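You operate a simulated robot arm through the tools that you are given. There is no shell and no other tool.

Carry out the task below with a simulated robot arm. There is one attempt and no reset: what you move stays moved.

## Task
Stand the peg gauge in a nail hole of the test tile.
Fine: it is in the locked gauges drawer, which ends shut and locked again.

The check looks at the end state, three seconds after you hand in, the way a careful person would. Anything else that was tipped, shoved, dropped, spilled or broken makes it a failure.

## Robot
A 7-joint arm with a two-finger parallel gripper, fixed in place. Base frame: the origin is on the floor under the middle of its stand, x ahead of it, y to its left, z up; the work surface is at about z = 0.9. Units: m, rad, N and s.
It reaches about 1.372 m from its shoulder. Its first joint turns from -2.601 to 2.601 rad. Payload 3.43 kg.
The tool frame sits at the grasp point between the pads (the TCP): z along the fingers, y along the line on which they close. The tips reach 0.03 m beyond it. Largest opening 0.094 m; finger width 0.028, thickness 0.01; the body of the gripper, 0.05 by 0.096 m, starts 0.055 m behind the TCP.
Orientation is told as [roll, pitch, yaw] about the base's x, y, z axes, in that order, counted from this pose: with the fingers straight down and closing along the base's y, the tool's x points along the base's -x, its y along +y and its z along -z.

## Interface
- The arm moves only by the tool arm_command. Its argument "moves" is a list of rows, each an object (a shift or turn left out is 0, a gripper value left out holds the last) with "linear": the shift along the tool's x, y, z in m, a list of three; "dr": the turn, a rotation vector about the tool's x, y, z in rad, a list of three. In form: [{"linear": [dx, dy, dz], "dr": [ax, ay, az]}, ...]. A call has 1 to 20 rows; each row shifts and turns the commanded pose from where the row before left it, along the tool's axes as they then stand. "grip" is the opening, from 0 (shut) to 1 (fully open), set as the call begins (left out, the last holds). Rows are played at 5 a second. More than 0.05 m and 0.15 rad between two rows, or a gripper value outside its range, and nothing of the call is played. Where a pose cannot be reached the arm comes as near as it can. A force on the tool above 40 N (or 10 N above the force at the start of the call, whichever is more), or a blocked arm, ends the call early, and 0.2 s more pass. Each finger travels about 0.045 m/s and halts on what it meets, pressing with about 41 N; the grip force reading is that of the motor and also rises with nothing between the fingers. The clock runs only during rows and for 0.2 s after the last one: add rows that do not move to give the fingers time. The reply holds the time, the measured pose of the TCP, the force on the tool along the base axes, the opening and the grip force, in the units named above and with some noise, with the torque about the TCP (base axes, N m) and any sound that the robot's microphone picked up.
- Cameras (640 x 400 px; columns grow to the right, rows downward): "scene" is fixed at [0.3981, -0.6489, 1.444]; the picture's right is [0.40, -0.92, 0.00], its down [-0.79, -0.34, -0.51] and it looks along [0.47, 0.20, -0.86] (base axes); focal length 214 px, centre (320, 200). "wrist" rides on the gripper at [0.076, 0.014, -0.102] in the tool frame; the picture's right is [-0.18, 0.98, 0.00], its down [-0.75, -0.14, -0.64] and it looks along [-0.63, -0.12, 0.77] (tool axes); focal length 243 px, centre (320, 200).
- get_image(camera): a new picture of that camera. The clock stands still meanwhile.
- probe_pixels(camera, pixels): for up to 12 pixels [column, row] of the newest picture of that camera ("zoom" is the newest enlarged one), the place [x, y, z] in the base frame of the surface seen there, good to about 0.003 m. The clock stands still meanwhile.
- enlarge(camera, box): a new picture of the part [left, top, right, bottom] of that camera's present view, enlarged. The clock stands still meanwhile.
- finish_job(): hands the job in; it is judged then, once.

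Open the gripper and draw the arm clear of the work before you hand the job in, unless the task says otherwise.

The tools are called after "Request:" as name(argument=value, ...) on one line, values as JSON. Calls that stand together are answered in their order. arm_command: Moves the arm, as the interface text tells. Its arguments: {"type":"object","properties":{"moves":{"type":"array"},"grip":{"type":"number"}},"required":["moves"]} The other tools are called the same way: get_image (camera) takes a picture; probe_pixels (camera, pixels) gives the place of the surface under pixels of a picture; enlarge (camera, box) takes an enlarged picture of a part of a camera's view; finish_job () hands the job in.

At the start:

```text
time_s: 0.0
tcp_pos: [0.8571, -0.4906, 1.1317]
ee_rot: [-0.001, 0.0, 0.0]
ft_force: [0.9, 0.8, 0.0]
wrist_torque: [-0.02, -0.01, 0.01]
width: 0.0939
finger_force: 0.1
```

scene: 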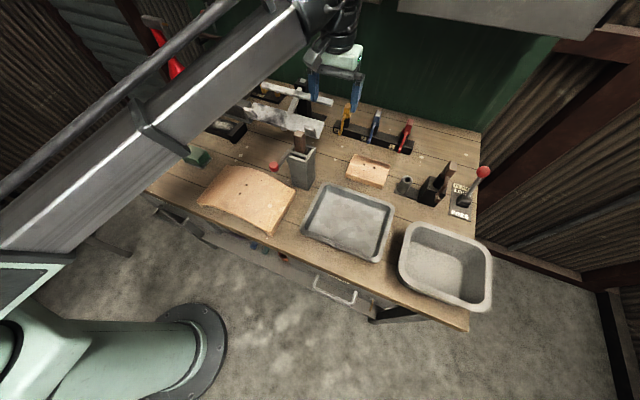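
wrist: 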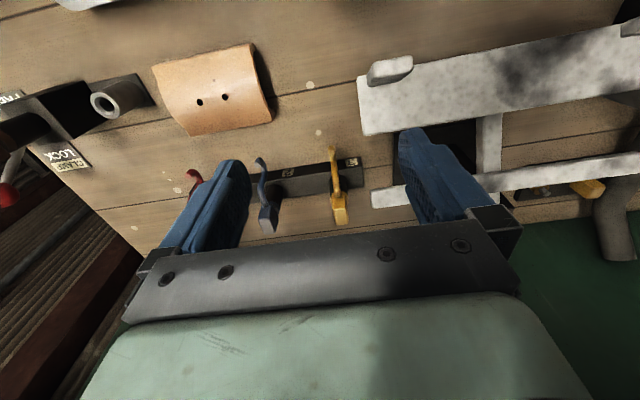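

I begin by looking closer at the scene: the tray area, keys on the rack around (375,130), the drawer handle around (335,290), and the lever at (470,190).

Request:
enlarge(camera="scene", box=[320, 80, 500, 230])

Request:
enlarge(camera="scene", box=[140, 180, 480, 340])

Request:
enlarge(camera="scene", box=[180, 60, 340, 200])

Request:
enlarge(camera="wrist", box=[0, 30, 400, 260])

```text
2.67 times, centred on (410, 155) of scene
```

zoom: 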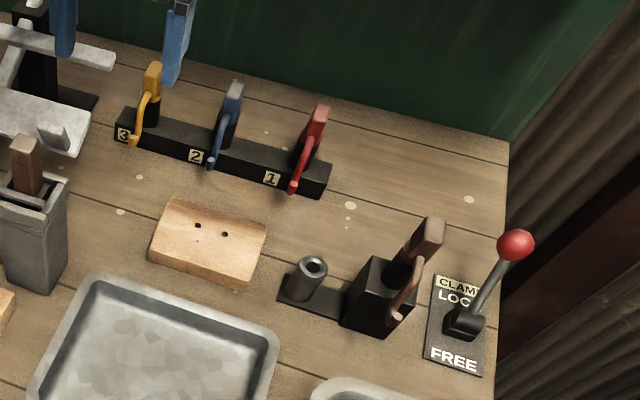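

```text
1.88 times, centred on (310, 260) of scene
```

zoom: 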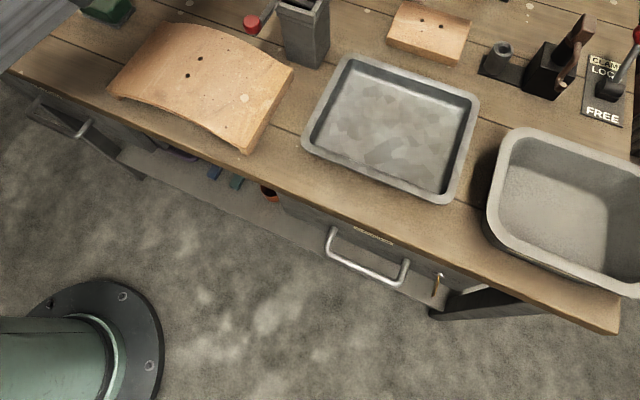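

```text
2.86 times, centred on (260, 130) of scene
```

zoom: 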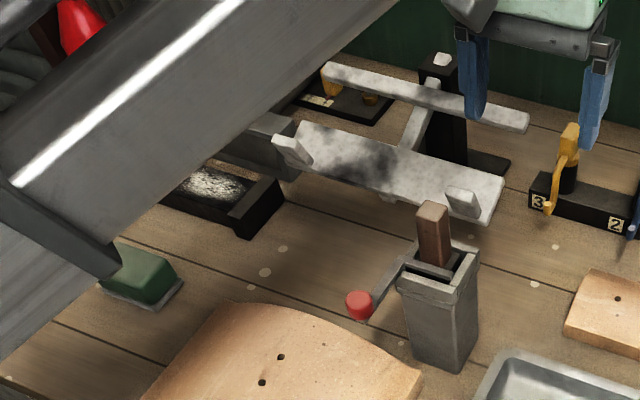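

```text
1.60 times, centred on (200, 145) of wrist
```

zoom: 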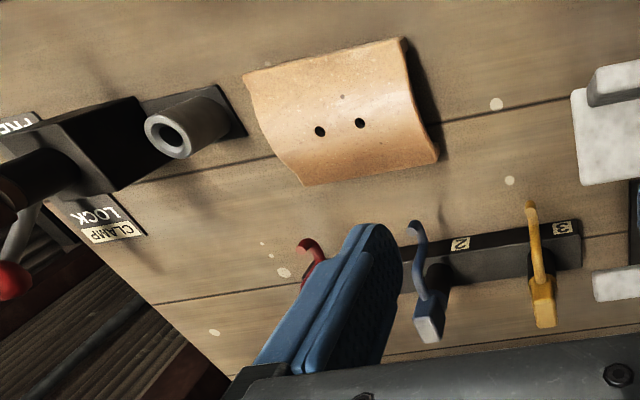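

I look closer at the drawer front (handle, brass thing at about (372,290)), the left drawer, and the lever/fixture.

Request:
enlarge(camera="scene", box=[295, 240, 405, 320])

Request:
enlarge(camera="scene", box=[340, 250, 390, 285])

Request:
enlarge(camera="scene", box=[140, 180, 300, 280])

Request:
enlarge(camera="scene", box=[390, 150, 500, 225])

Request:
enlarge(camera="scene", box=[330, 90, 430, 160])

```text
5.00 times, centred on (350, 280) of scene
```

zoom: 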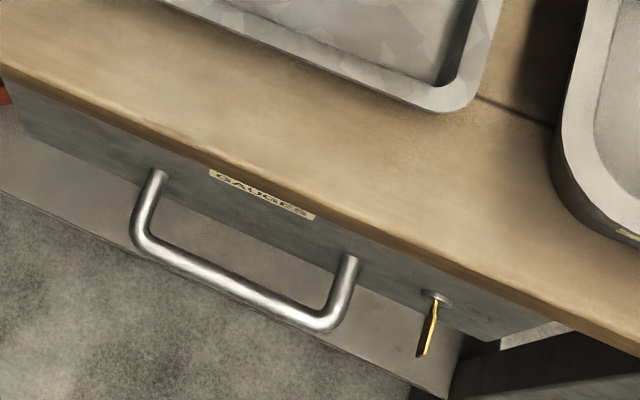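

```text
11.43 times, centred on (365, 268) of scene
```

zoom: 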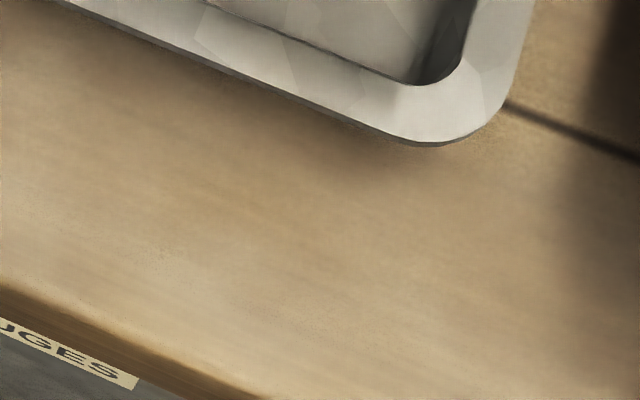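

```text
4.00 times, centred on (220, 230) of scene
```

zoom: 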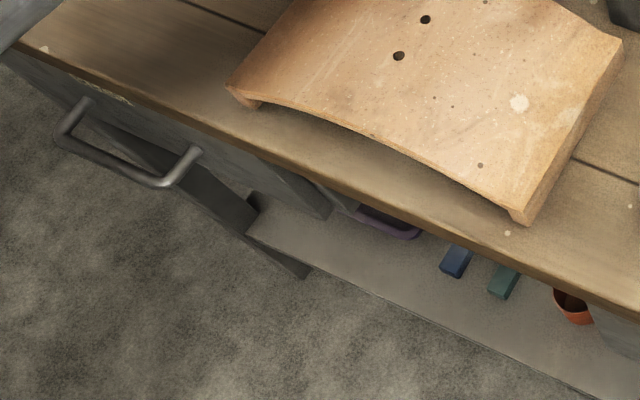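

```text
5.33 times, centred on (445, 188) of scene
```

zoom: 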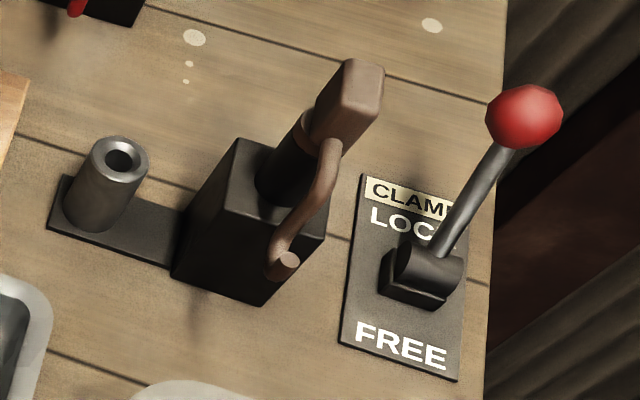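

```text
5.71 times, centred on (380, 125) of scene
```

zoom: 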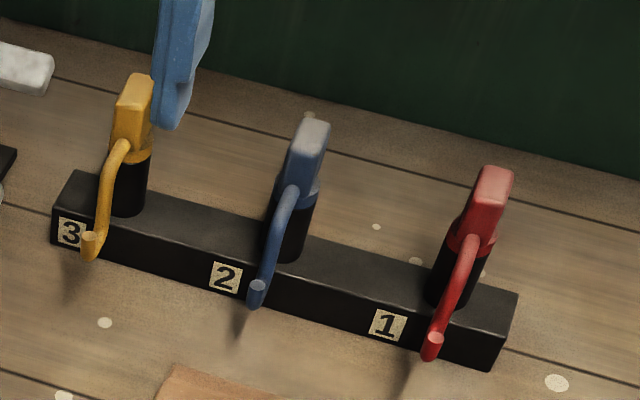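

I probe key places: bench edge, drawer handle, key, tile corners and holes.

Request:
get_image(camera="scene")

Request:
enlarge(camera="scene", box=[295, 240, 405, 320])

Request:
probe_pixels(camera="zoom", pixels=[[157, 180], [140, 230], [230, 283], [320, 322], [349, 265], [438, 299], [432, 320], [424, 350], [260, 196], [400, 260], [490, 325], [60, 130]])

Request:
probe_pixels(camera="scene", pixels=[[371, 161], [387, 165], [348, 172], [383, 186], [388, 163], [354, 154], [246, 184], [240, 194], [300, 242], [420, 296], [483, 172], [465, 200]])

```text
taken
```

scene: 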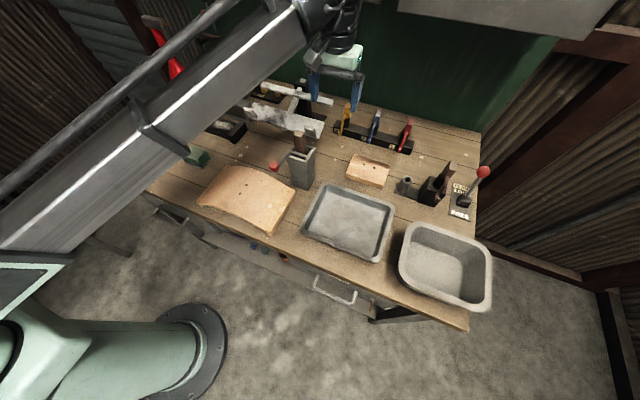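

```text
5.00 times, centred on (350, 280) of scene
```

zoom: 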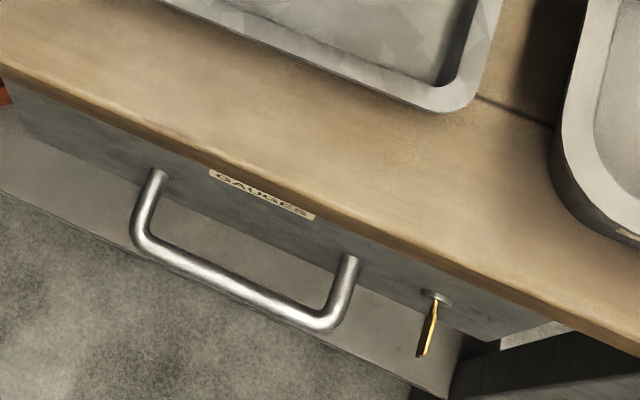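

```text
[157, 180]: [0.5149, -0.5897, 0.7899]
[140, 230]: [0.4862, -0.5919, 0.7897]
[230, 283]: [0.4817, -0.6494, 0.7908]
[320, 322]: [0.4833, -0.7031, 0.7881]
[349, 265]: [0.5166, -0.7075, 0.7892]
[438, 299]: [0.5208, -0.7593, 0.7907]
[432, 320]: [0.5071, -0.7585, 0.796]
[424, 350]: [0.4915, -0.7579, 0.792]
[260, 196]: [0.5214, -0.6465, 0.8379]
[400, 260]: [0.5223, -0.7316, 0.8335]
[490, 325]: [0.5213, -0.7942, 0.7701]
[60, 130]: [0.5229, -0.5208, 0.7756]
```

```text
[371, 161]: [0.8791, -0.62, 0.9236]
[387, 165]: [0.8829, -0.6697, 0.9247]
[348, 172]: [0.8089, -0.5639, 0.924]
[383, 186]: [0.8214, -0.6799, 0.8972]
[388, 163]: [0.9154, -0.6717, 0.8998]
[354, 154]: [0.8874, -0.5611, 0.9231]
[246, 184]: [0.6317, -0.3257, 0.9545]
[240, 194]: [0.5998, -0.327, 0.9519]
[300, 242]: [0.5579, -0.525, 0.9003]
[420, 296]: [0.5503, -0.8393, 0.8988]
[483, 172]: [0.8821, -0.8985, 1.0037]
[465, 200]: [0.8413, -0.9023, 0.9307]
```

The small tile is at (215,90) in the wrist view. I enlarge it and the area to look for labels and hole sizes.

Request:
enlarge(camera="wrist", box=[130, 30, 290, 150])

Request:
enlarge(camera="scene", box=[340, 145, 400, 195])

Request:
enlarge(camera="scene", box=[190, 155, 300, 240])

```text
3.33 times, centred on (210, 90) of wrist
```

zoom: 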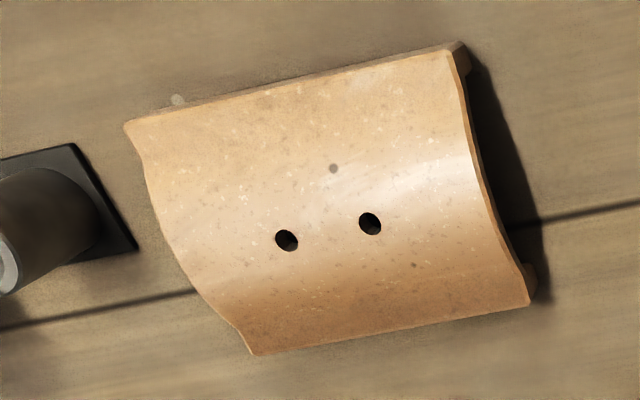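

```text
8.00 times, centred on (370, 170) of scene
```

zoom: 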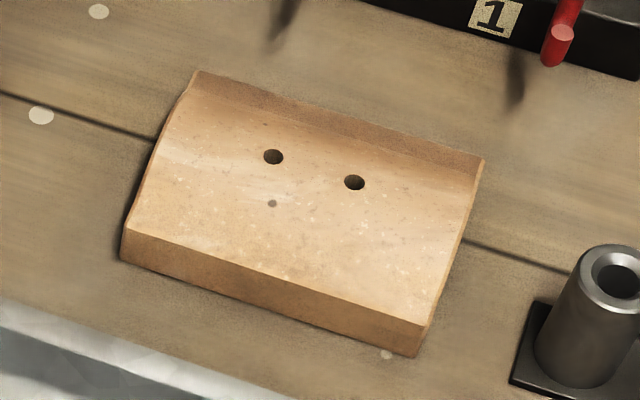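

```text
4.71 times, centred on (245, 198) of scene
```

zoom: 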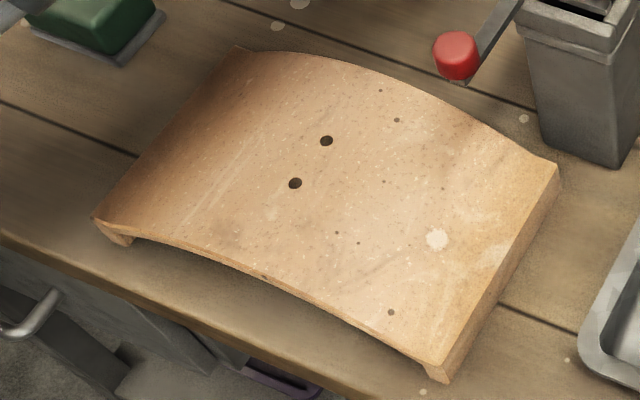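

I need to identify which tile is the "test tile", so I look over the rest of the bench: the rig with white beams at (280,105), the tray labels and other items.

Request:
enlarge(camera="scene", box=[230, 75, 340, 150])

Request:
enlarge(camera="scene", box=[395, 210, 500, 320])

Request:
enlarge(camera="wrist", box=[340, 0, 640, 260])

Request:
enlarge(camera="scene", box=[140, 0, 240, 80])

Request:
enlarge(camera="scene", box=[260, 120, 340, 200])

```text
5.33 times, centred on (285, 112) of scene
```

zoom: 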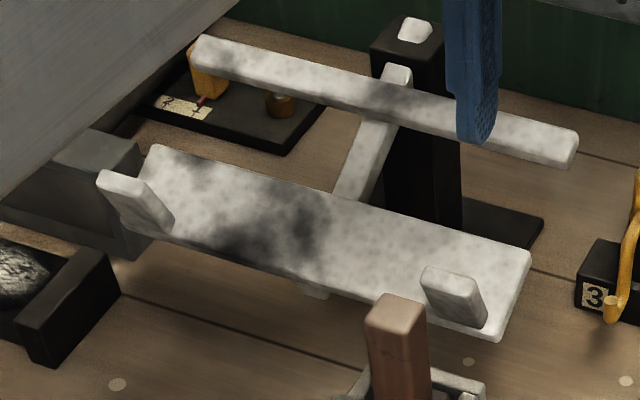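

```text
3.64 times, centred on (448, 265) of scene
```

zoom: 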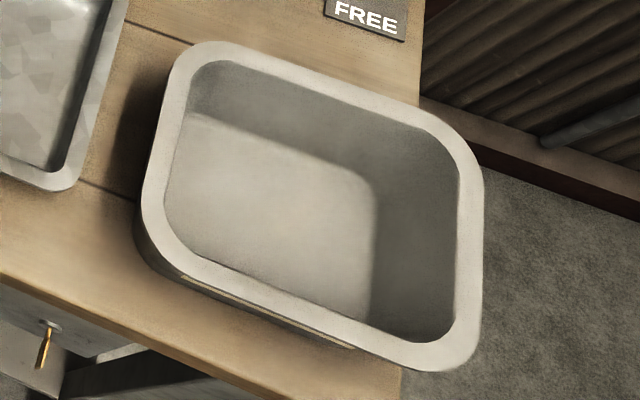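

```text
1.54 times, centred on (490, 130) of wrist
```

zoom: 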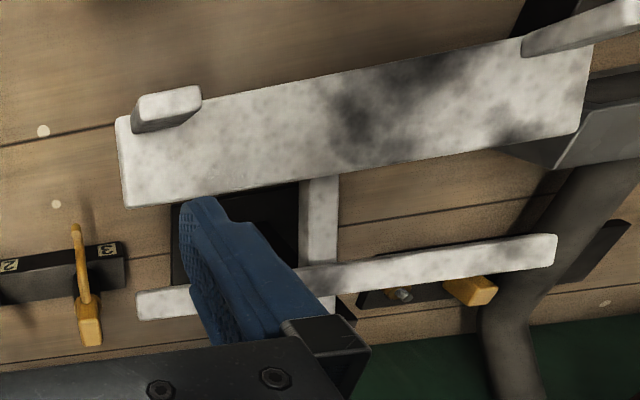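

```text
5.00 times, centred on (190, 40) of scene
```

zoom: 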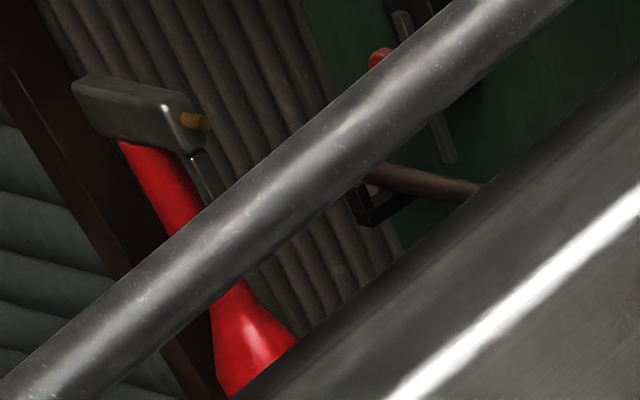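

```text
5.00 times, centred on (300, 160) of scene
```

zoom: 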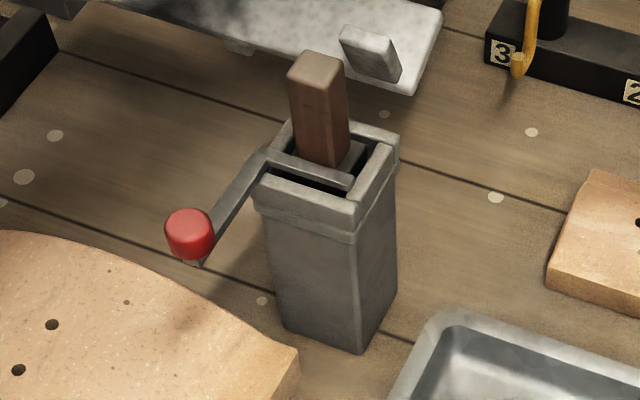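

The small two-holed tile at (370,170) is most likely the test tile; the drawer "GAUGES" has a brass key in its lock at (381,302). I first draw the arm back from the bench at the same height, towards x≈0.35, y≈-0.67.

Request:
arm_command(moves=[{"linear": [0.04, -0.015, 0]}, {"linear": [0.04, -0.015, 0]}, {"linear": [0.04, -0.015, 0]}, {"linear": [0.04, -0.015, 0]}, {"linear": [0.04, -0.015, 0]}, {"linear": [0.04, -0.015, 0]}, {"linear": [0.04, -0.015, 0]}, {"linear": [0.04, -0.015, 0]}, {"linear": [0.04, -0.015, 0]}, {"linear": [0.04, -0.015, 0]}, {"linear": [0.04, -0.015, 0]}, {"linear": [0.04, -0.015, 0]}])

Request:
get_image(camera="scene")

Request:
get_image(camera="wrist")

```text
time_s: 2.6
tcp_pos: [0.3756, -0.6697, 1.1315]
ee_rot: [-0.001, 0.001, -0.001]
ft_force: [0.1, 0.2, 0.6]
wrist_torque: [0.03, 0.02, 0.01]
width: 0.0943
finger_force: 0.1
```

```text
taken
```

scene: 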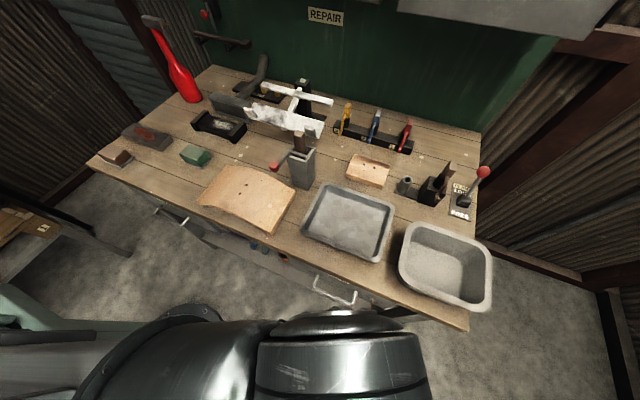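

```text
taken
```

wrist: 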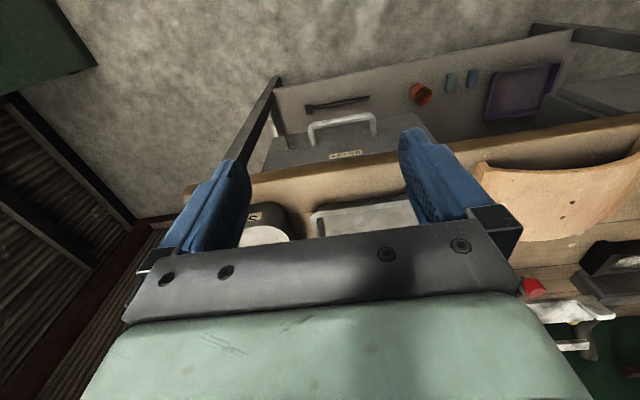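

The arm now leaves the bench in clear view. I enlarge the left half of the bench to rule out other tiles, and the wrist view of the drawer front at (340,140).

Request:
enlarge(camera="scene", box=[80, 60, 280, 190])

Request:
enlarge(camera="scene", box=[0, 190, 100, 260])

Request:
enlarge(camera="wrist", box=[240, 60, 440, 190])

Request:
enlarge(camera="wrist", box=[440, 60, 640, 260])

```text
3.08 times, centred on (180, 125) of scene
```

zoom: 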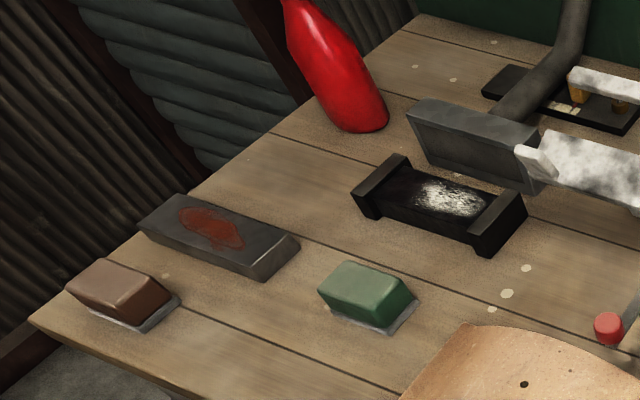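

```text
5.71 times, centred on (50, 225) of scene
```

zoom: 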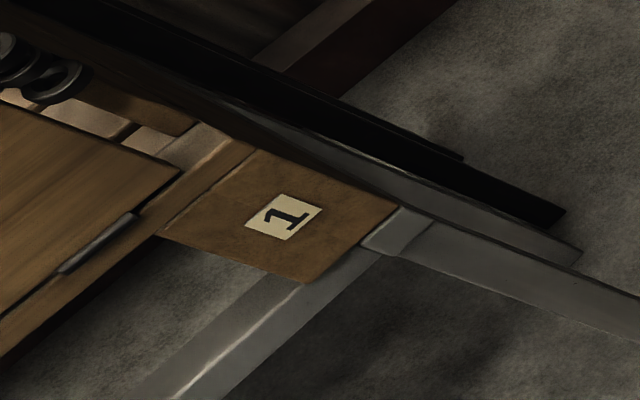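

```text
3.08 times, centred on (340, 125) of wrist
```

zoom: 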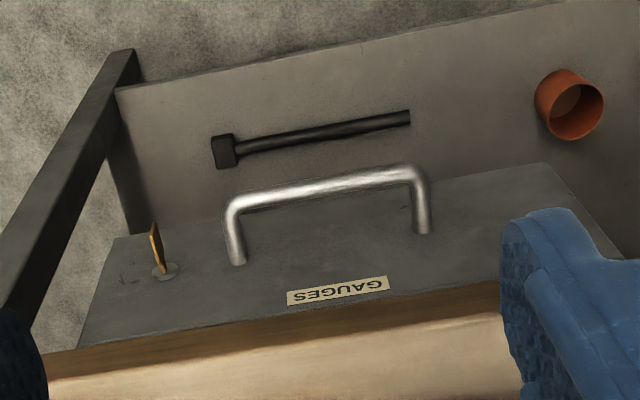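

```text
2.00 times, centred on (540, 160) of wrist
```

zoom: 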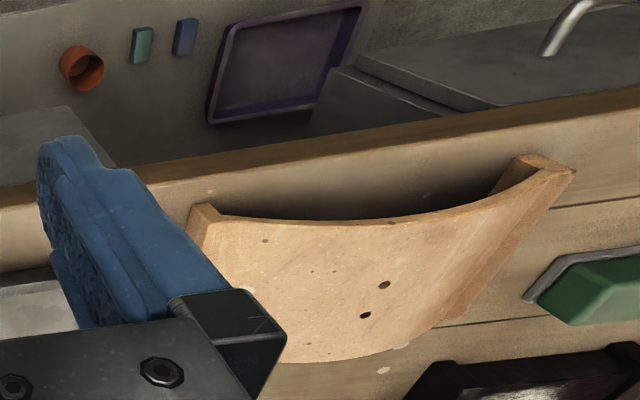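

The key stands with its flat vertical at the lock (zoom (157,250)), right of the "GAUGES" handle. I tilt the gripper forward by 45° in place to check reach and get a frontal view.

Request:
arm_command(moves=[{"dr": [0, -0.131, 0]}, {"dr": [0, -0.131, 0]}, {"dr": [0, -0.131, 0]}, {"dr": [0, -0.131, 0]}, {"dr": [0, -0.131, 0]}, {"dr": [0, -0.13, 0]}])

Request:
get_image(camera="wrist")

Request:
get_image(camera="scene")

```text
time_s: 4.0
tcp_pos: [0.378, -0.6705, 1.1308]
ee_rot: [0.0, -0.788, -0.001]
ft_force: [0.4, 0.9, 0.8]
wrist_torque: [-0.01, 0.01, 0.01]
width: 0.0939
finger_force: 0.0
```

```text
taken
```

wrist: 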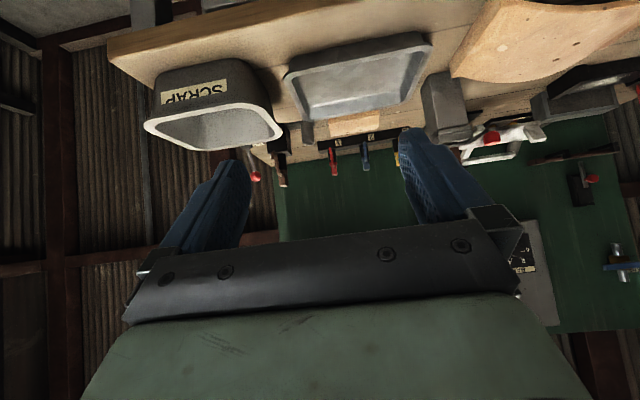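

```text
taken
```

scene: 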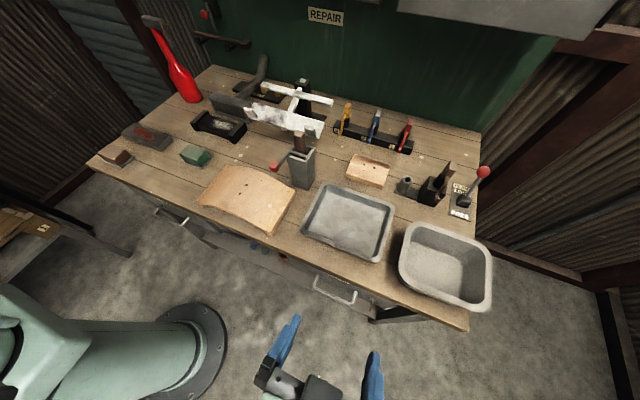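

The tilt works. On the back wall there is a plate at wrist (520,250); I enlarge it and the wall items for any hints.

Request:
enlarge(camera="wrist", box=[480, 120, 640, 330])

Request:
enlarge(camera="wrist", box=[120, 20, 460, 190])

```text
1.90 times, centred on (560, 225) of wrist
```

zoom: 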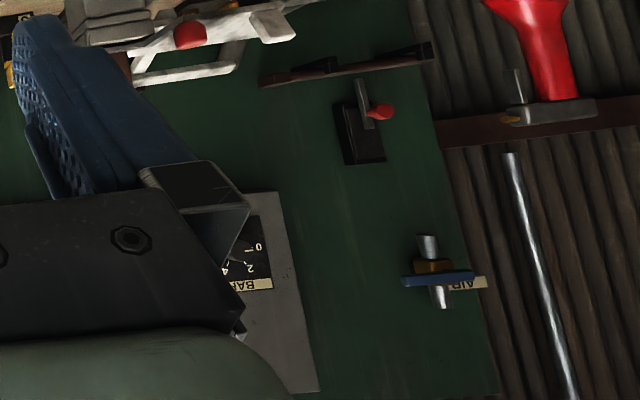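

```text
1.88 times, centred on (290, 105) of wrist
```

zoom: 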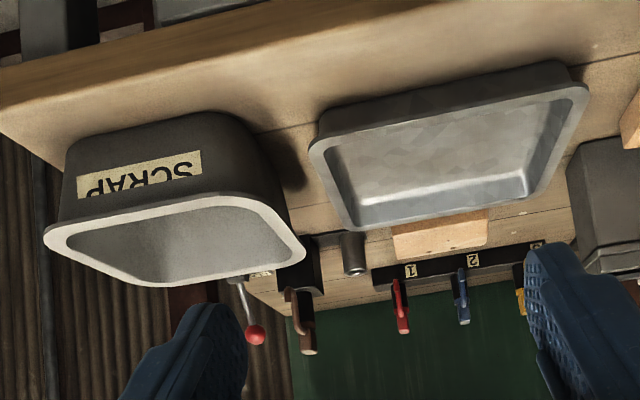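

I lower the tilted gripper in front of the drawer to about (0.35, -0.72, 0.85) to view the lock closely.

Request:
arm_command(moves=[{"linear": [0.0314, -0.007, 0.0251]}, {"linear": [0.0314, -0.007, 0.0251]}, {"linear": [0.0314, -0.007, 0.0251]}, {"linear": [0.0314, -0.007, 0.0251]}, {"linear": [0.0314, -0.007, 0.0251]}, {"linear": [0.0314, -0.007, 0.0251]}, {"linear": [0.0314, -0.007, 0.0251]}])

Request:
get_image(camera="wrist")

Request:
get_image(camera="scene")

```text
time_s: 5.6
tcp_pos: [0.3441, -0.7193, 0.8537]
ee_rot: [0.0, -0.786, -0.001]
ft_force: [0.2, -0.2, 0.1]
wrist_torque: [-0.01, 0.01, -0.03]
width: 0.0941
finger_force: 0.1
```

```text
taken
```

wrist: 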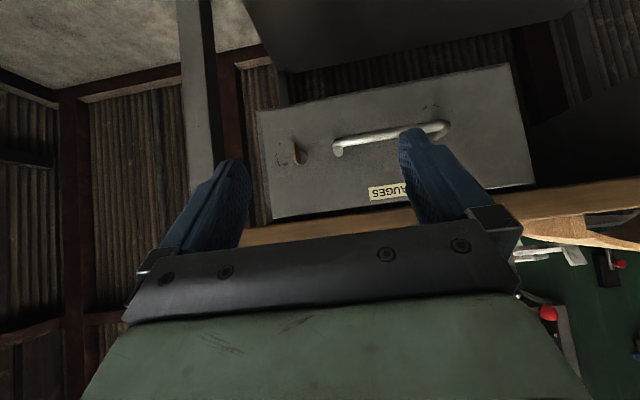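

```text
taken
```

scene: 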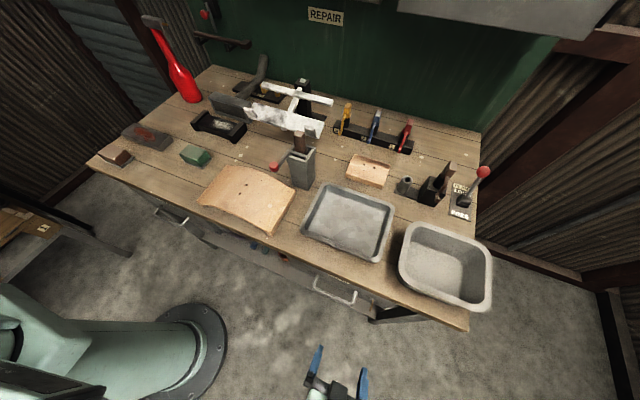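

Now the drawer front is seen face-on; the key is at wrist (298,152) with marks near (283,150). I enlarge it.

Request:
enlarge(camera="wrist", box=[255, 120, 335, 180])

Request:
probe_pixels(camera="wrist", pixels=[[298, 143], [298, 152], [298, 160], [302, 152], [335, 148], [340, 148], [380, 138], [275, 215], [258, 115], [510, 66], [533, 183], [300, 175]])

Request:
enlarge(camera="wrist", box=[250, 60, 550, 230])

```text
6.67 times, centred on (295, 150) of wrist
```

zoom: 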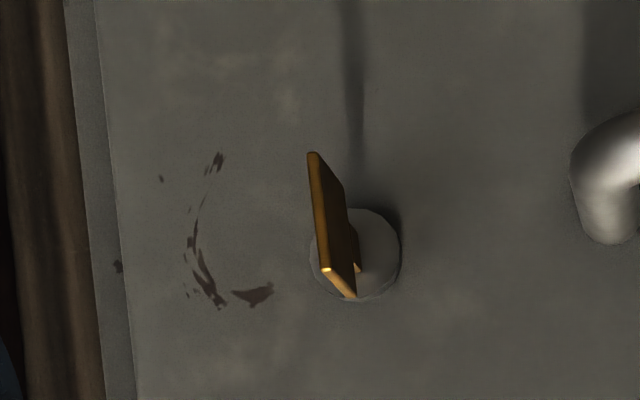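

```text
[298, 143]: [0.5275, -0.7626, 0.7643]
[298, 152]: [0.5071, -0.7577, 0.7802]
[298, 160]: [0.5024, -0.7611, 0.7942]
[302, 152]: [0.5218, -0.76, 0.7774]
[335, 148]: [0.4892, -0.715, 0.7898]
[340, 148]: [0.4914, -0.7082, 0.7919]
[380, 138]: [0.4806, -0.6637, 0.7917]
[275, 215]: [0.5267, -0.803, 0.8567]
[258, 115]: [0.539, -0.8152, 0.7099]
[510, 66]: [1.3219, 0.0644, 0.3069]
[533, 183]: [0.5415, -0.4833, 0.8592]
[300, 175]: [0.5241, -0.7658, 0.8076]
```

```text
2.13 times, centred on (400, 145) of wrist
```

zoom: 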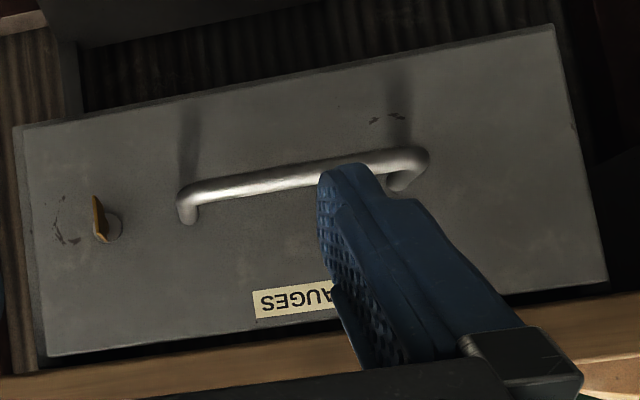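

There is a worn painted arc left of the lock (zoom (200,240)) that may be a turn arrow. I move 0.1 m closer to read it.

Request:
arm_command(moves=[{"linear": [-0.0235, -0.01, 0.0236]}, {"linear": [-0.0235, -0.01, 0.0236]}, {"linear": [-0.0235, -0.01, 0.0236]}])

Request:
get_image(camera="wrist")

Request:
enlarge(camera="wrist", box=[240, 60, 360, 150])

```text
time_s: 6.4
tcp_pos: [0.4467, -0.7494, 0.8514]
ee_rot: [0.0, -0.786, 0.0]
ft_force: [0.3, -0.1, -0.5]
wrist_torque: [-0.01, 0.02, -0.02]
width: 0.094
finger_force: 0.1
```

```text
taken
```

wrist: 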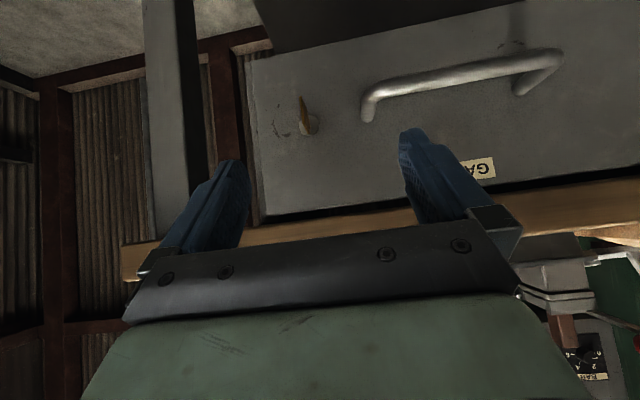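

```text
4.44 times, centred on (300, 105) of wrist
```

zoom: 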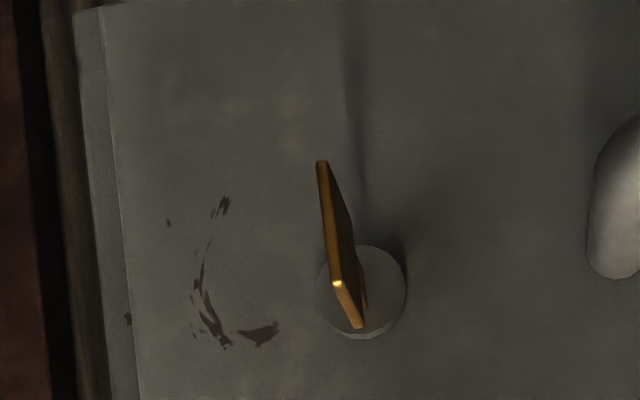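

Request:
enlarge(camera="wrist", box=[262, 90, 322, 145])

```text
7.27 times, centred on (292, 118) of wrist
```

zoom: 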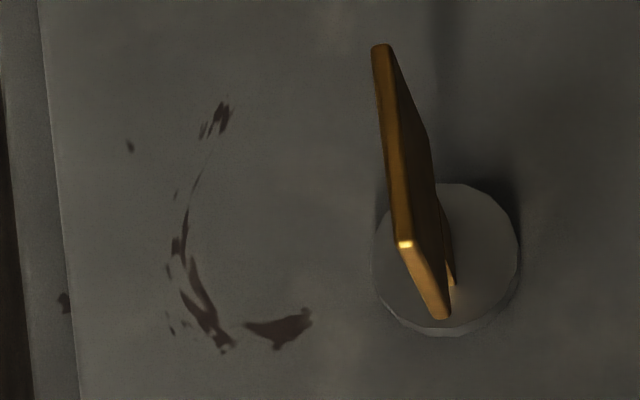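

The mark is a worn arc whose direction is not certain. I probe the key and lock rim points to get the key axis precisely.

Request:
probe_pixels(camera="zoom", pixels=[[382, 48], [390, 120], [398, 190], [404, 240], [425, 280], [442, 312], [445, 270], [500, 250], [465, 190], [480, 320], [380, 260], [415, 150]])

```text
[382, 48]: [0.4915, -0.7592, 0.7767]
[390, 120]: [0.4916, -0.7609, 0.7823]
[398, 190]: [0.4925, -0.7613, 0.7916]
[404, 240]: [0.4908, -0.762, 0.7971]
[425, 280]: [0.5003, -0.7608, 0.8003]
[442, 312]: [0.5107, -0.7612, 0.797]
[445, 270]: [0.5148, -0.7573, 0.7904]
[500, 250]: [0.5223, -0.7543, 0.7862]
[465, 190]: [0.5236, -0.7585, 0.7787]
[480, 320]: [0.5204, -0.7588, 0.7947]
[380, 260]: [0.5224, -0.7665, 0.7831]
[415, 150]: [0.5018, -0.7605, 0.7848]
```

Key bow spans x 0.491–0.511, z 0.777–0.799 at y≈-0.760; the lock axis is about (y -0.760, z 0.7875). I back off, turn the gripper to horizontal, and narrow the opening to about 33 mm.

Request:
arm_command(moves=[{"linear": [0.0262, -0.0035, 0.0039]}, {"linear": [0.0262, -0.0035, 0.0039]}, {"linear": [0.0262, -0.0035, 0.0039]}, {"dr": [0, -0.131, 0]}, {"dr": [0, -0.131, 0]}, {"dr": [0, -0.131, 0]}, {"dr": [0, -0.131, 0]}, {"dr": [0, -0.131, 0]}, {"dr": [0, -0.1298, 0]}, {}], grip=0.35)

Request:
get_image(camera="wrist")

Request:
get_image(camera="scene")

```text
time_s: 8.6
tcp_pos: [0.3986, -0.7609, 0.7888]
ee_rot: [-3.07, -1.569, 3.071]
ft_force: [-0.2, -0.2, 0.3]
wrist_torque: [0.03, 0.01, 0.01]
width: 0.0329
finger_force: 0.0
```

```text
taken
```

wrist: 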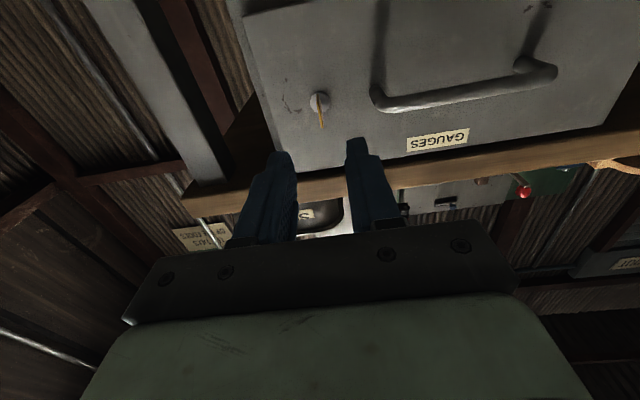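

```text
taken
```

scene: 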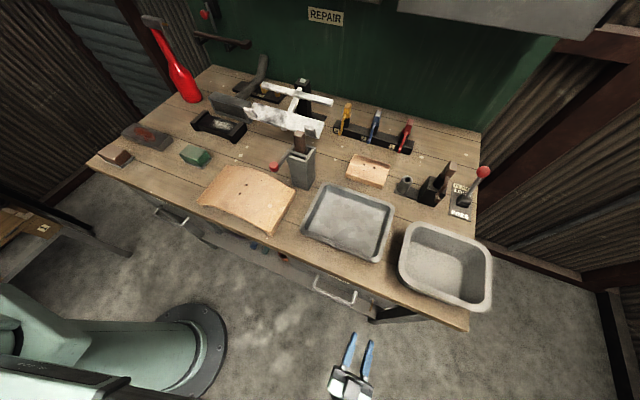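

The gripper is horizontal and in line with the key (key at wrist (321,115)). I advance 0.06 m and check alignment.

Request:
arm_command(moves=[{"linear": [0.0005, 0, 0.03]}, {"linear": [0.0005, 0, 0.03]}, {}])

Request:
enlarge(camera="wrist", box=[220, 60, 420, 200])

Request:
enlarge(camera="scene", box=[320, 270, 420, 350])

```text
time_s: 9.4
tcp_pos: [0.4588, -0.762, 0.7869]
ee_rot: [-2.868, -1.571, 2.868]
ft_force: [-0.7, 0.3, -0.6]
wrist_torque: [-0.02, 0.01, -0.02]
width: 0.0329
finger_force: 0.0
```

```text
2.86 times, centred on (320, 130) of wrist
```

zoom: 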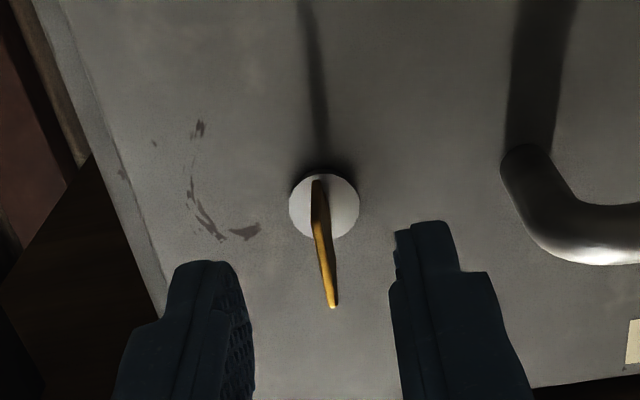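

```text
5.00 times, centred on (370, 310) of scene
```

zoom: 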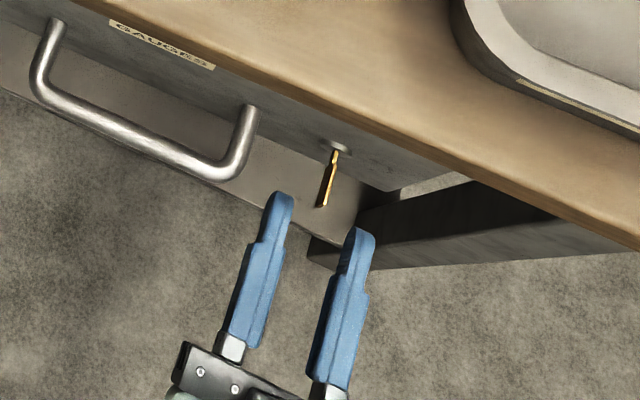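

The key bow sits between the fingertips. I advance 0.027 m and then close the fingers on it.

Request:
arm_command(moves=[{"linear": [0, 0.001, 0.0135]}, {"linear": [0, 0, 0.0135]}, {}])

Request:
arm_command(moves=[{}, {}, {}, {}, {}], grip=0)

Request:
enlarge(camera="wrist", box=[220, 60, 420, 200])

Request:
enlarge(camera="scene", box=[320, 270, 420, 350])

```text
time_s: 10.2
tcp_pos: [0.4863, -0.7601, 0.7892]
ee_rot: [-2.576, -1.57, 2.575]
ft_force: [-0.5, 0.4, -0.3]
wrist_torque: [0.02, 0.03, 0.0]
width: 0.0332
finger_force: 0.0
```

```text
time_s: 11.4
tcp_pos: [0.4851, -0.7597, 0.7888]
ee_rot: [2.798, -1.571, -2.798]
ft_force: [0.0, -2.5, 0.9]
wrist_torque: [-0.03, 0.15, 0.08]
width: 0.0023
finger_force: 37.3
```

```text
2.86 times, centred on (320, 130) of wrist
```

zoom: 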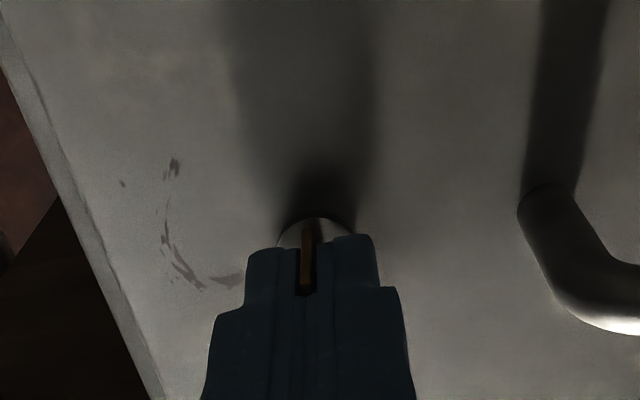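

```text
5.00 times, centred on (370, 310) of scene
```

zoom: 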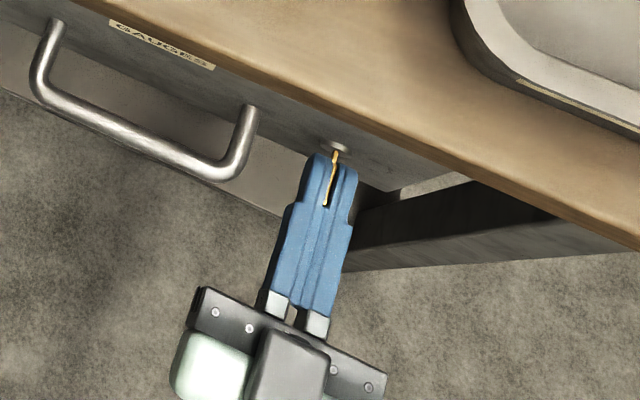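

The key is gripped (width 2.3 mm). I try a small counter-clockwise turn (seen from the front) of 0.1 rad and read the torque about x.

Request:
arm_command(moves=[{"dr": [0, 0, -0.05]}, {"dr": [0, 0, -0.05]}, {}])

```text
time_s: 12.2
tcp_pos: [0.4846, -0.7583, 0.7889]
ee_rot: [-1.581, -1.473, 1.58]
ft_force: [-3.1, -3.3, 7.0]
wrist_torque: [0.82, 0.12, -0.05]
width: 0.0041
finger_force: 38.1
```

That direction resists (0.82 N m and the fingers spread to 4.1 mm). I turn back and try clockwise by 0.1 rad past the start.

Request:
arm_command(moves=[{"dr": [0, 0, 0.05]}, {"dr": [0, 0, 0.05]}, {}])

Request:
arm_command(moves=[{"dr": [0, 0, 0.05]}, {"dr": [0, 0, 0.05]}, {}])

```text
time_s: 13.0
tcp_pos: [0.4852, -0.7601, 0.7885]
ee_rot: [-2.977, -1.57, 2.976]
ft_force: [0.2, -12.5, 12.2]
wrist_torque: [-0.04, -0.12, 0.08]
width: 0.0022
finger_force: 37.0
```

```text
time_s: 13.8
tcp_pos: [0.4853, -0.761, 0.788]
ee_rot: [1.594, -1.47, -1.595]
ft_force: [1.0, -21.8, 18.3]
wrist_torque: [-0.06, 0.29, -0.08]
width: 0.0025
finger_force: 37.3
```

Clockwise turns freely (torque near 0), but side forces built up (y -22 N, z +18 N), so I shift about 1 mm towards -y and up to relieve them.

Request:
arm_command(moves=[{"linear": [-0.001, -0.001, 0]}, {}])

```text
time_s: 14.4
tcp_pos: [0.4852, -0.7597, 0.7871]
ee_rot: [1.578, -1.47, -1.577]
ft_force: [-2.0, -12.7, 6.3]
wrist_torque: [-0.06, -1.27, -0.43]
width: 0.0022
finger_force: 36.9
```

Side forces fell to -13 and 6 N. One more small shift the same way, then I continue clockwise.

Request:
arm_command(moves=[{"linear": [-0.0005, -0.001, 0]}, {}])

Request:
arm_command(moves=[{"dr": [0, 0, 0.1]}, {"dr": [0, 0, 0.1]}, {}])

```text
time_s: 15.0
tcp_pos: [0.4847, -0.7606, 0.7886]
ee_rot: [1.557, -1.47, -1.555]
ft_force: [-5.6, 0.6, -2.8]
wrist_torque: [-0.02, -1.03, -0.49]
width: 0.0023
finger_force: 36.8
```

```text
time_s: 15.8
tcp_pos: [0.4859, -0.7604, 0.7871]
ee_rot: [1.565, -1.271, -1.565]
ft_force: [-13.9, 2.1, -4.2]
wrist_torque: [-0.02, 0.68, 0.3]
width: 0.0021
finger_force: 36.8
```

The key turns with almost no torque and the side forces are small. I continue clockwise in steps.

Request:
arm_command(moves=[{"dr": [0, 0, 0.1]}, {"dr": [0, 0, 0.1]}, {"dr": [0, 0, 0.1]}, {}])

Request:
arm_command(moves=[{"dr": [0, 0, 0.1]}, {"dr": [0, 0, 0.1]}, {"dr": [0, 0, 0.1]}, {}])

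```text
time_s: 16.8
tcp_pos: [0.4865, -0.7621, 0.7879]
ee_rot: [1.57, -0.969, -1.571]
ft_force: [-19.1, -0.7, -11.6]
wrist_torque: [-0.06, 0.73, 0.53]
width: 0.0022
finger_force: 37.2
```

```text
time_s: 17.8
tcp_pos: [0.4851, -0.7627, 0.7883]
ee_rot: [1.567, -0.669, -1.571]
ft_force: [-4.9, -15.6, -21.1]
wrist_torque: [-0.06, 0.61, 0.55]
width: 0.0022
finger_force: 37.2
```

Turned 0.9 rad; side forces grew (y -16, z -21 N), so I shift 1.8 mm along the tool's -y to relieve them and read again.

Request:
arm_command(moves=[{"linear": [0.0001, -0.0016, -0.0003]}, {}])

Request:
arm_command(moves=[{"dr": [0, 0, 0.1]}, {"dr": [0, 0, 0.1]}, {}])

```text
time_s: 18.4
tcp_pos: [0.4842, -0.763, 0.7862]
ee_rot: [1.57, -0.669, -1.574]
ft_force: [1.1, -15.8, -11.1]
wrist_torque: [-0.06, 0.86, 0.55]
width: 0.0024
finger_force: 36.7
```

```text
time_s: 19.2
tcp_pos: [0.4849, -0.7638, 0.7871]
ee_rot: [1.57, -0.47, -1.572]
ft_force: [1.6, -20.1, -6.7]
wrist_torque: [-0.08, 0.41, 0.51]
width: 0.0022
finger_force: 37.2
```

Still free in torque. I correct another ~1.3 mm towards -y and continue turning.

Request:
arm_command(moves=[{"linear": [-0.0009, -0.001, 0]}, {"dr": [0, 0, 0.1]}, {"dr": [0, 0, 0.1]}, {}])

Request:
enlarge(camera="scene", box=[320, 270, 420, 350])

Request:
get_image(camera="wrist")

```text
time_s: 20.2
tcp_pos: [0.4858, -0.7632, 0.7857]
ee_rot: [1.569, -0.271, -1.57]
ft_force: [2.3, -6.1, -12.2]
wrist_torque: [-0.02, -0.24, -1.26]
width: 0.0021
finger_force: 37.0
```

```text
5.00 times, centred on (370, 310) of scene
```

zoom: 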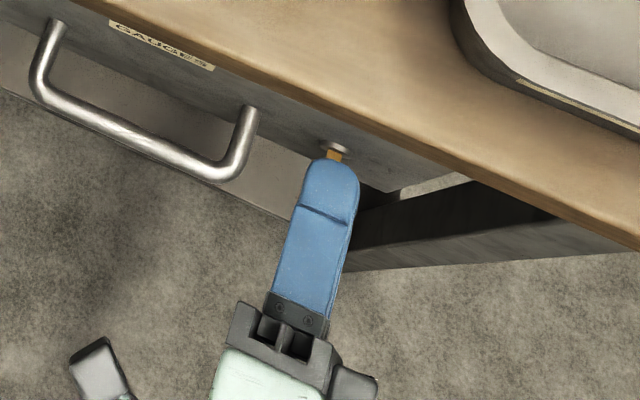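

```text
taken
```

wrist: 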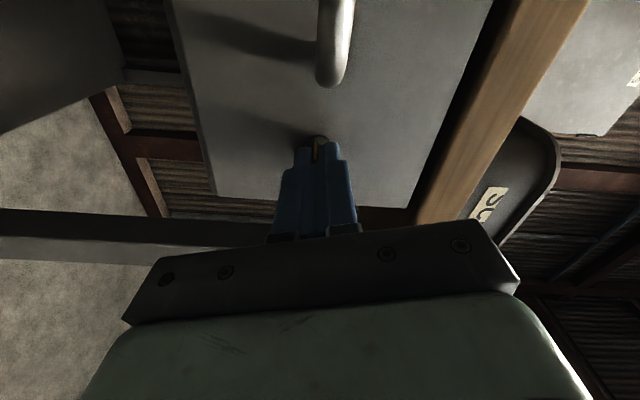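

The key follows the grip (turned 1.3 rad). I continue towards 90° in small steps watching the torque for a stop.

Request:
arm_command(moves=[{"linear": [0, -0.001, 0]}, {"dr": [0, 0, 0.09]}, {"dr": [0, 0, 0.09]}, {}])

Request:
arm_command(moves=[{"dr": [0, 0, 0.09]}, {}])

```text
time_s: 21.2
tcp_pos: [0.4844, -0.7636, 0.786]
ee_rot: [1.571, -0.089, -1.571]
ft_force: [1.9, 1.6, -8.4]
wrist_torque: [-0.01, 0.01, -0.93]
width: 0.0022
finger_force: 37.0
```

```text
time_s: 21.8
tcp_pos: [0.4845, -0.7629, 0.7857]
ee_rot: [1.57, 0.0, -1.568]
ft_force: [3.6, 4.1, -12.2]
wrist_torque: [-0.05, 0.06, -0.66]
width: 0.0023
finger_force: 36.5
```

At 90° with no stop felt and no sound reported. I nudge a bit further to feel for the stop.

Request:
arm_command(moves=[{"dr": [0, 0, 0.06]}, {}])

```text
time_s: 22.4
tcp_pos: [0.4853, -0.7633, 0.7854]
ee_rot: [1.568, 0.058, -1.57]
ft_force: [0.8, 9.7, -18.4]
wrist_torque: [-0.88, 0.17, -0.25]
width: 0.0033
finger_force: 38.0
```

Torque rose to -0.88 N m: the stop is at 90°, so the lock is turned. I turn back 0.06 rad, open the fingers and retract straight back.

Request:
arm_command(moves=[{"dr": [0, 0, -0.06]}, {}])

Request:
arm_command(moves=[{}, {}, {}, {}], grip=0.4)

Request:
arm_command(moves=[{"linear": [0, 0, -0.03]}, {"linear": [0, 0, -0.03]}, {"linear": [0, 0, -0.03]}, {}])

Request:
enlarge(camera="scene", box=[295, 240, 405, 320])

Request:
get_image(camera="wrist")

```text
time_s: 23.0
tcp_pos: [0.4853, -0.7625, 0.785]
ee_rot: [1.568, 0.0, -1.57]
ft_force: [0.7, 4.8, -17.9]
wrist_torque: [-0.06, 0.07, 1.26]
width: 0.0024
finger_force: 37.2
```

```text
time_s: 24.0
tcp_pos: [0.4851, -0.7632, 0.7862]
ee_rot: [1.57, -0.001, -1.569]
ft_force: [-0.8, -0.1, -0.3]
wrist_torque: [0.0, 0.03, 0.02]
width: 0.0377
finger_force: 0.0
```

```text
time_s: 25.0
tcp_pos: [0.3944, -0.7641, 0.7842]
ee_rot: [1.571, 0.0, -1.572]
ft_force: [0.6, 0.2, 0.0]
wrist_torque: [0.01, 0.04, 0.0]
width: 0.0378
finger_force: 0.1
```

```text
5.00 times, centred on (350, 280) of scene
```

zoom: 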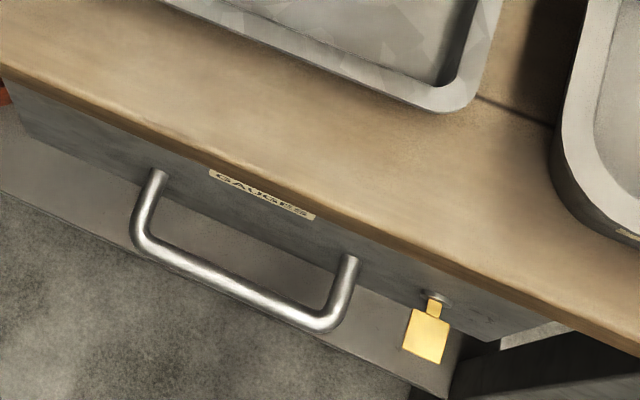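

```text
taken
```

wrist: 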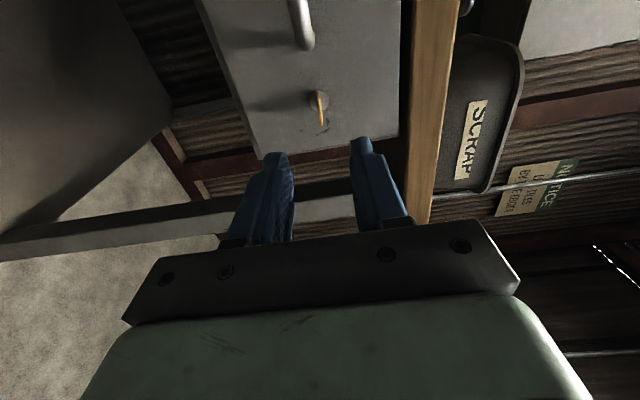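

The key now lies horizontal: unlocked. I enlarge the notice at (530,190) for any hints, and then move across to the handle at y≈-0.65.

Request:
enlarge(camera="wrist", box=[480, 140, 600, 230])

Request:
arm_command(moves=[{"linear": [0.038, 0.0015, 0]}, {"linear": [0.038, 0.0015, 0]}, {"linear": [0.038, 0.0015, 0]}, {}], grip=0.55)

Request:
get_image(camera="wrist")

Request:
get_image(camera="scene")

```text
4.44 times, centred on (540, 185) of wrist
```

zoom: 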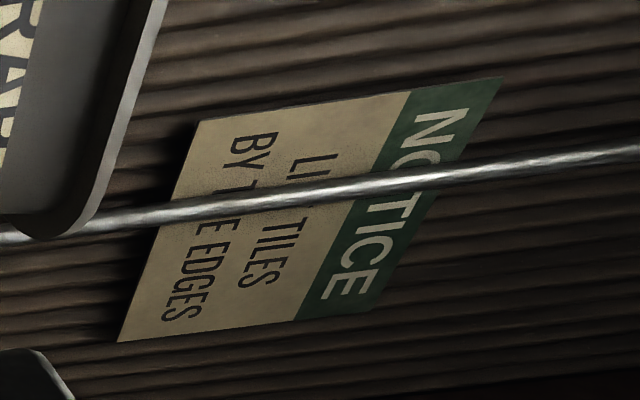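

```text
time_s: 26.0
tcp_pos: [0.396, -0.6489, 0.7887]
ee_rot: [1.57, 0.0, -1.569]
ft_force: [0.4, -0.8, -0.5]
wrist_torque: [-0.03, -0.02, -0.02]
width: 0.0517
finger_force: 0.0
```

```text
taken
```

wrist: 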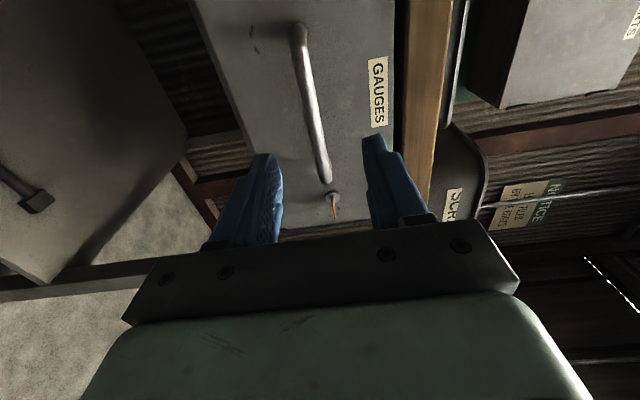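

```text
taken
```

scene: 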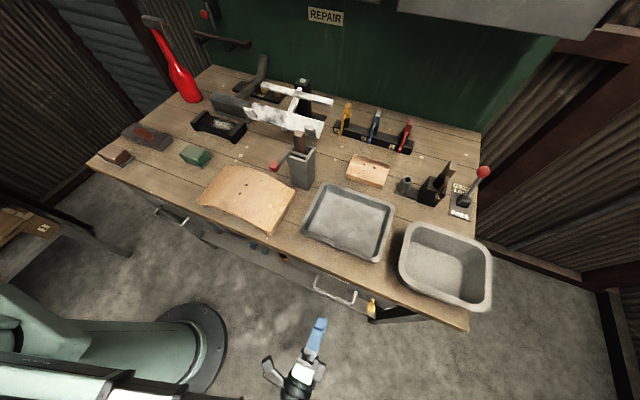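

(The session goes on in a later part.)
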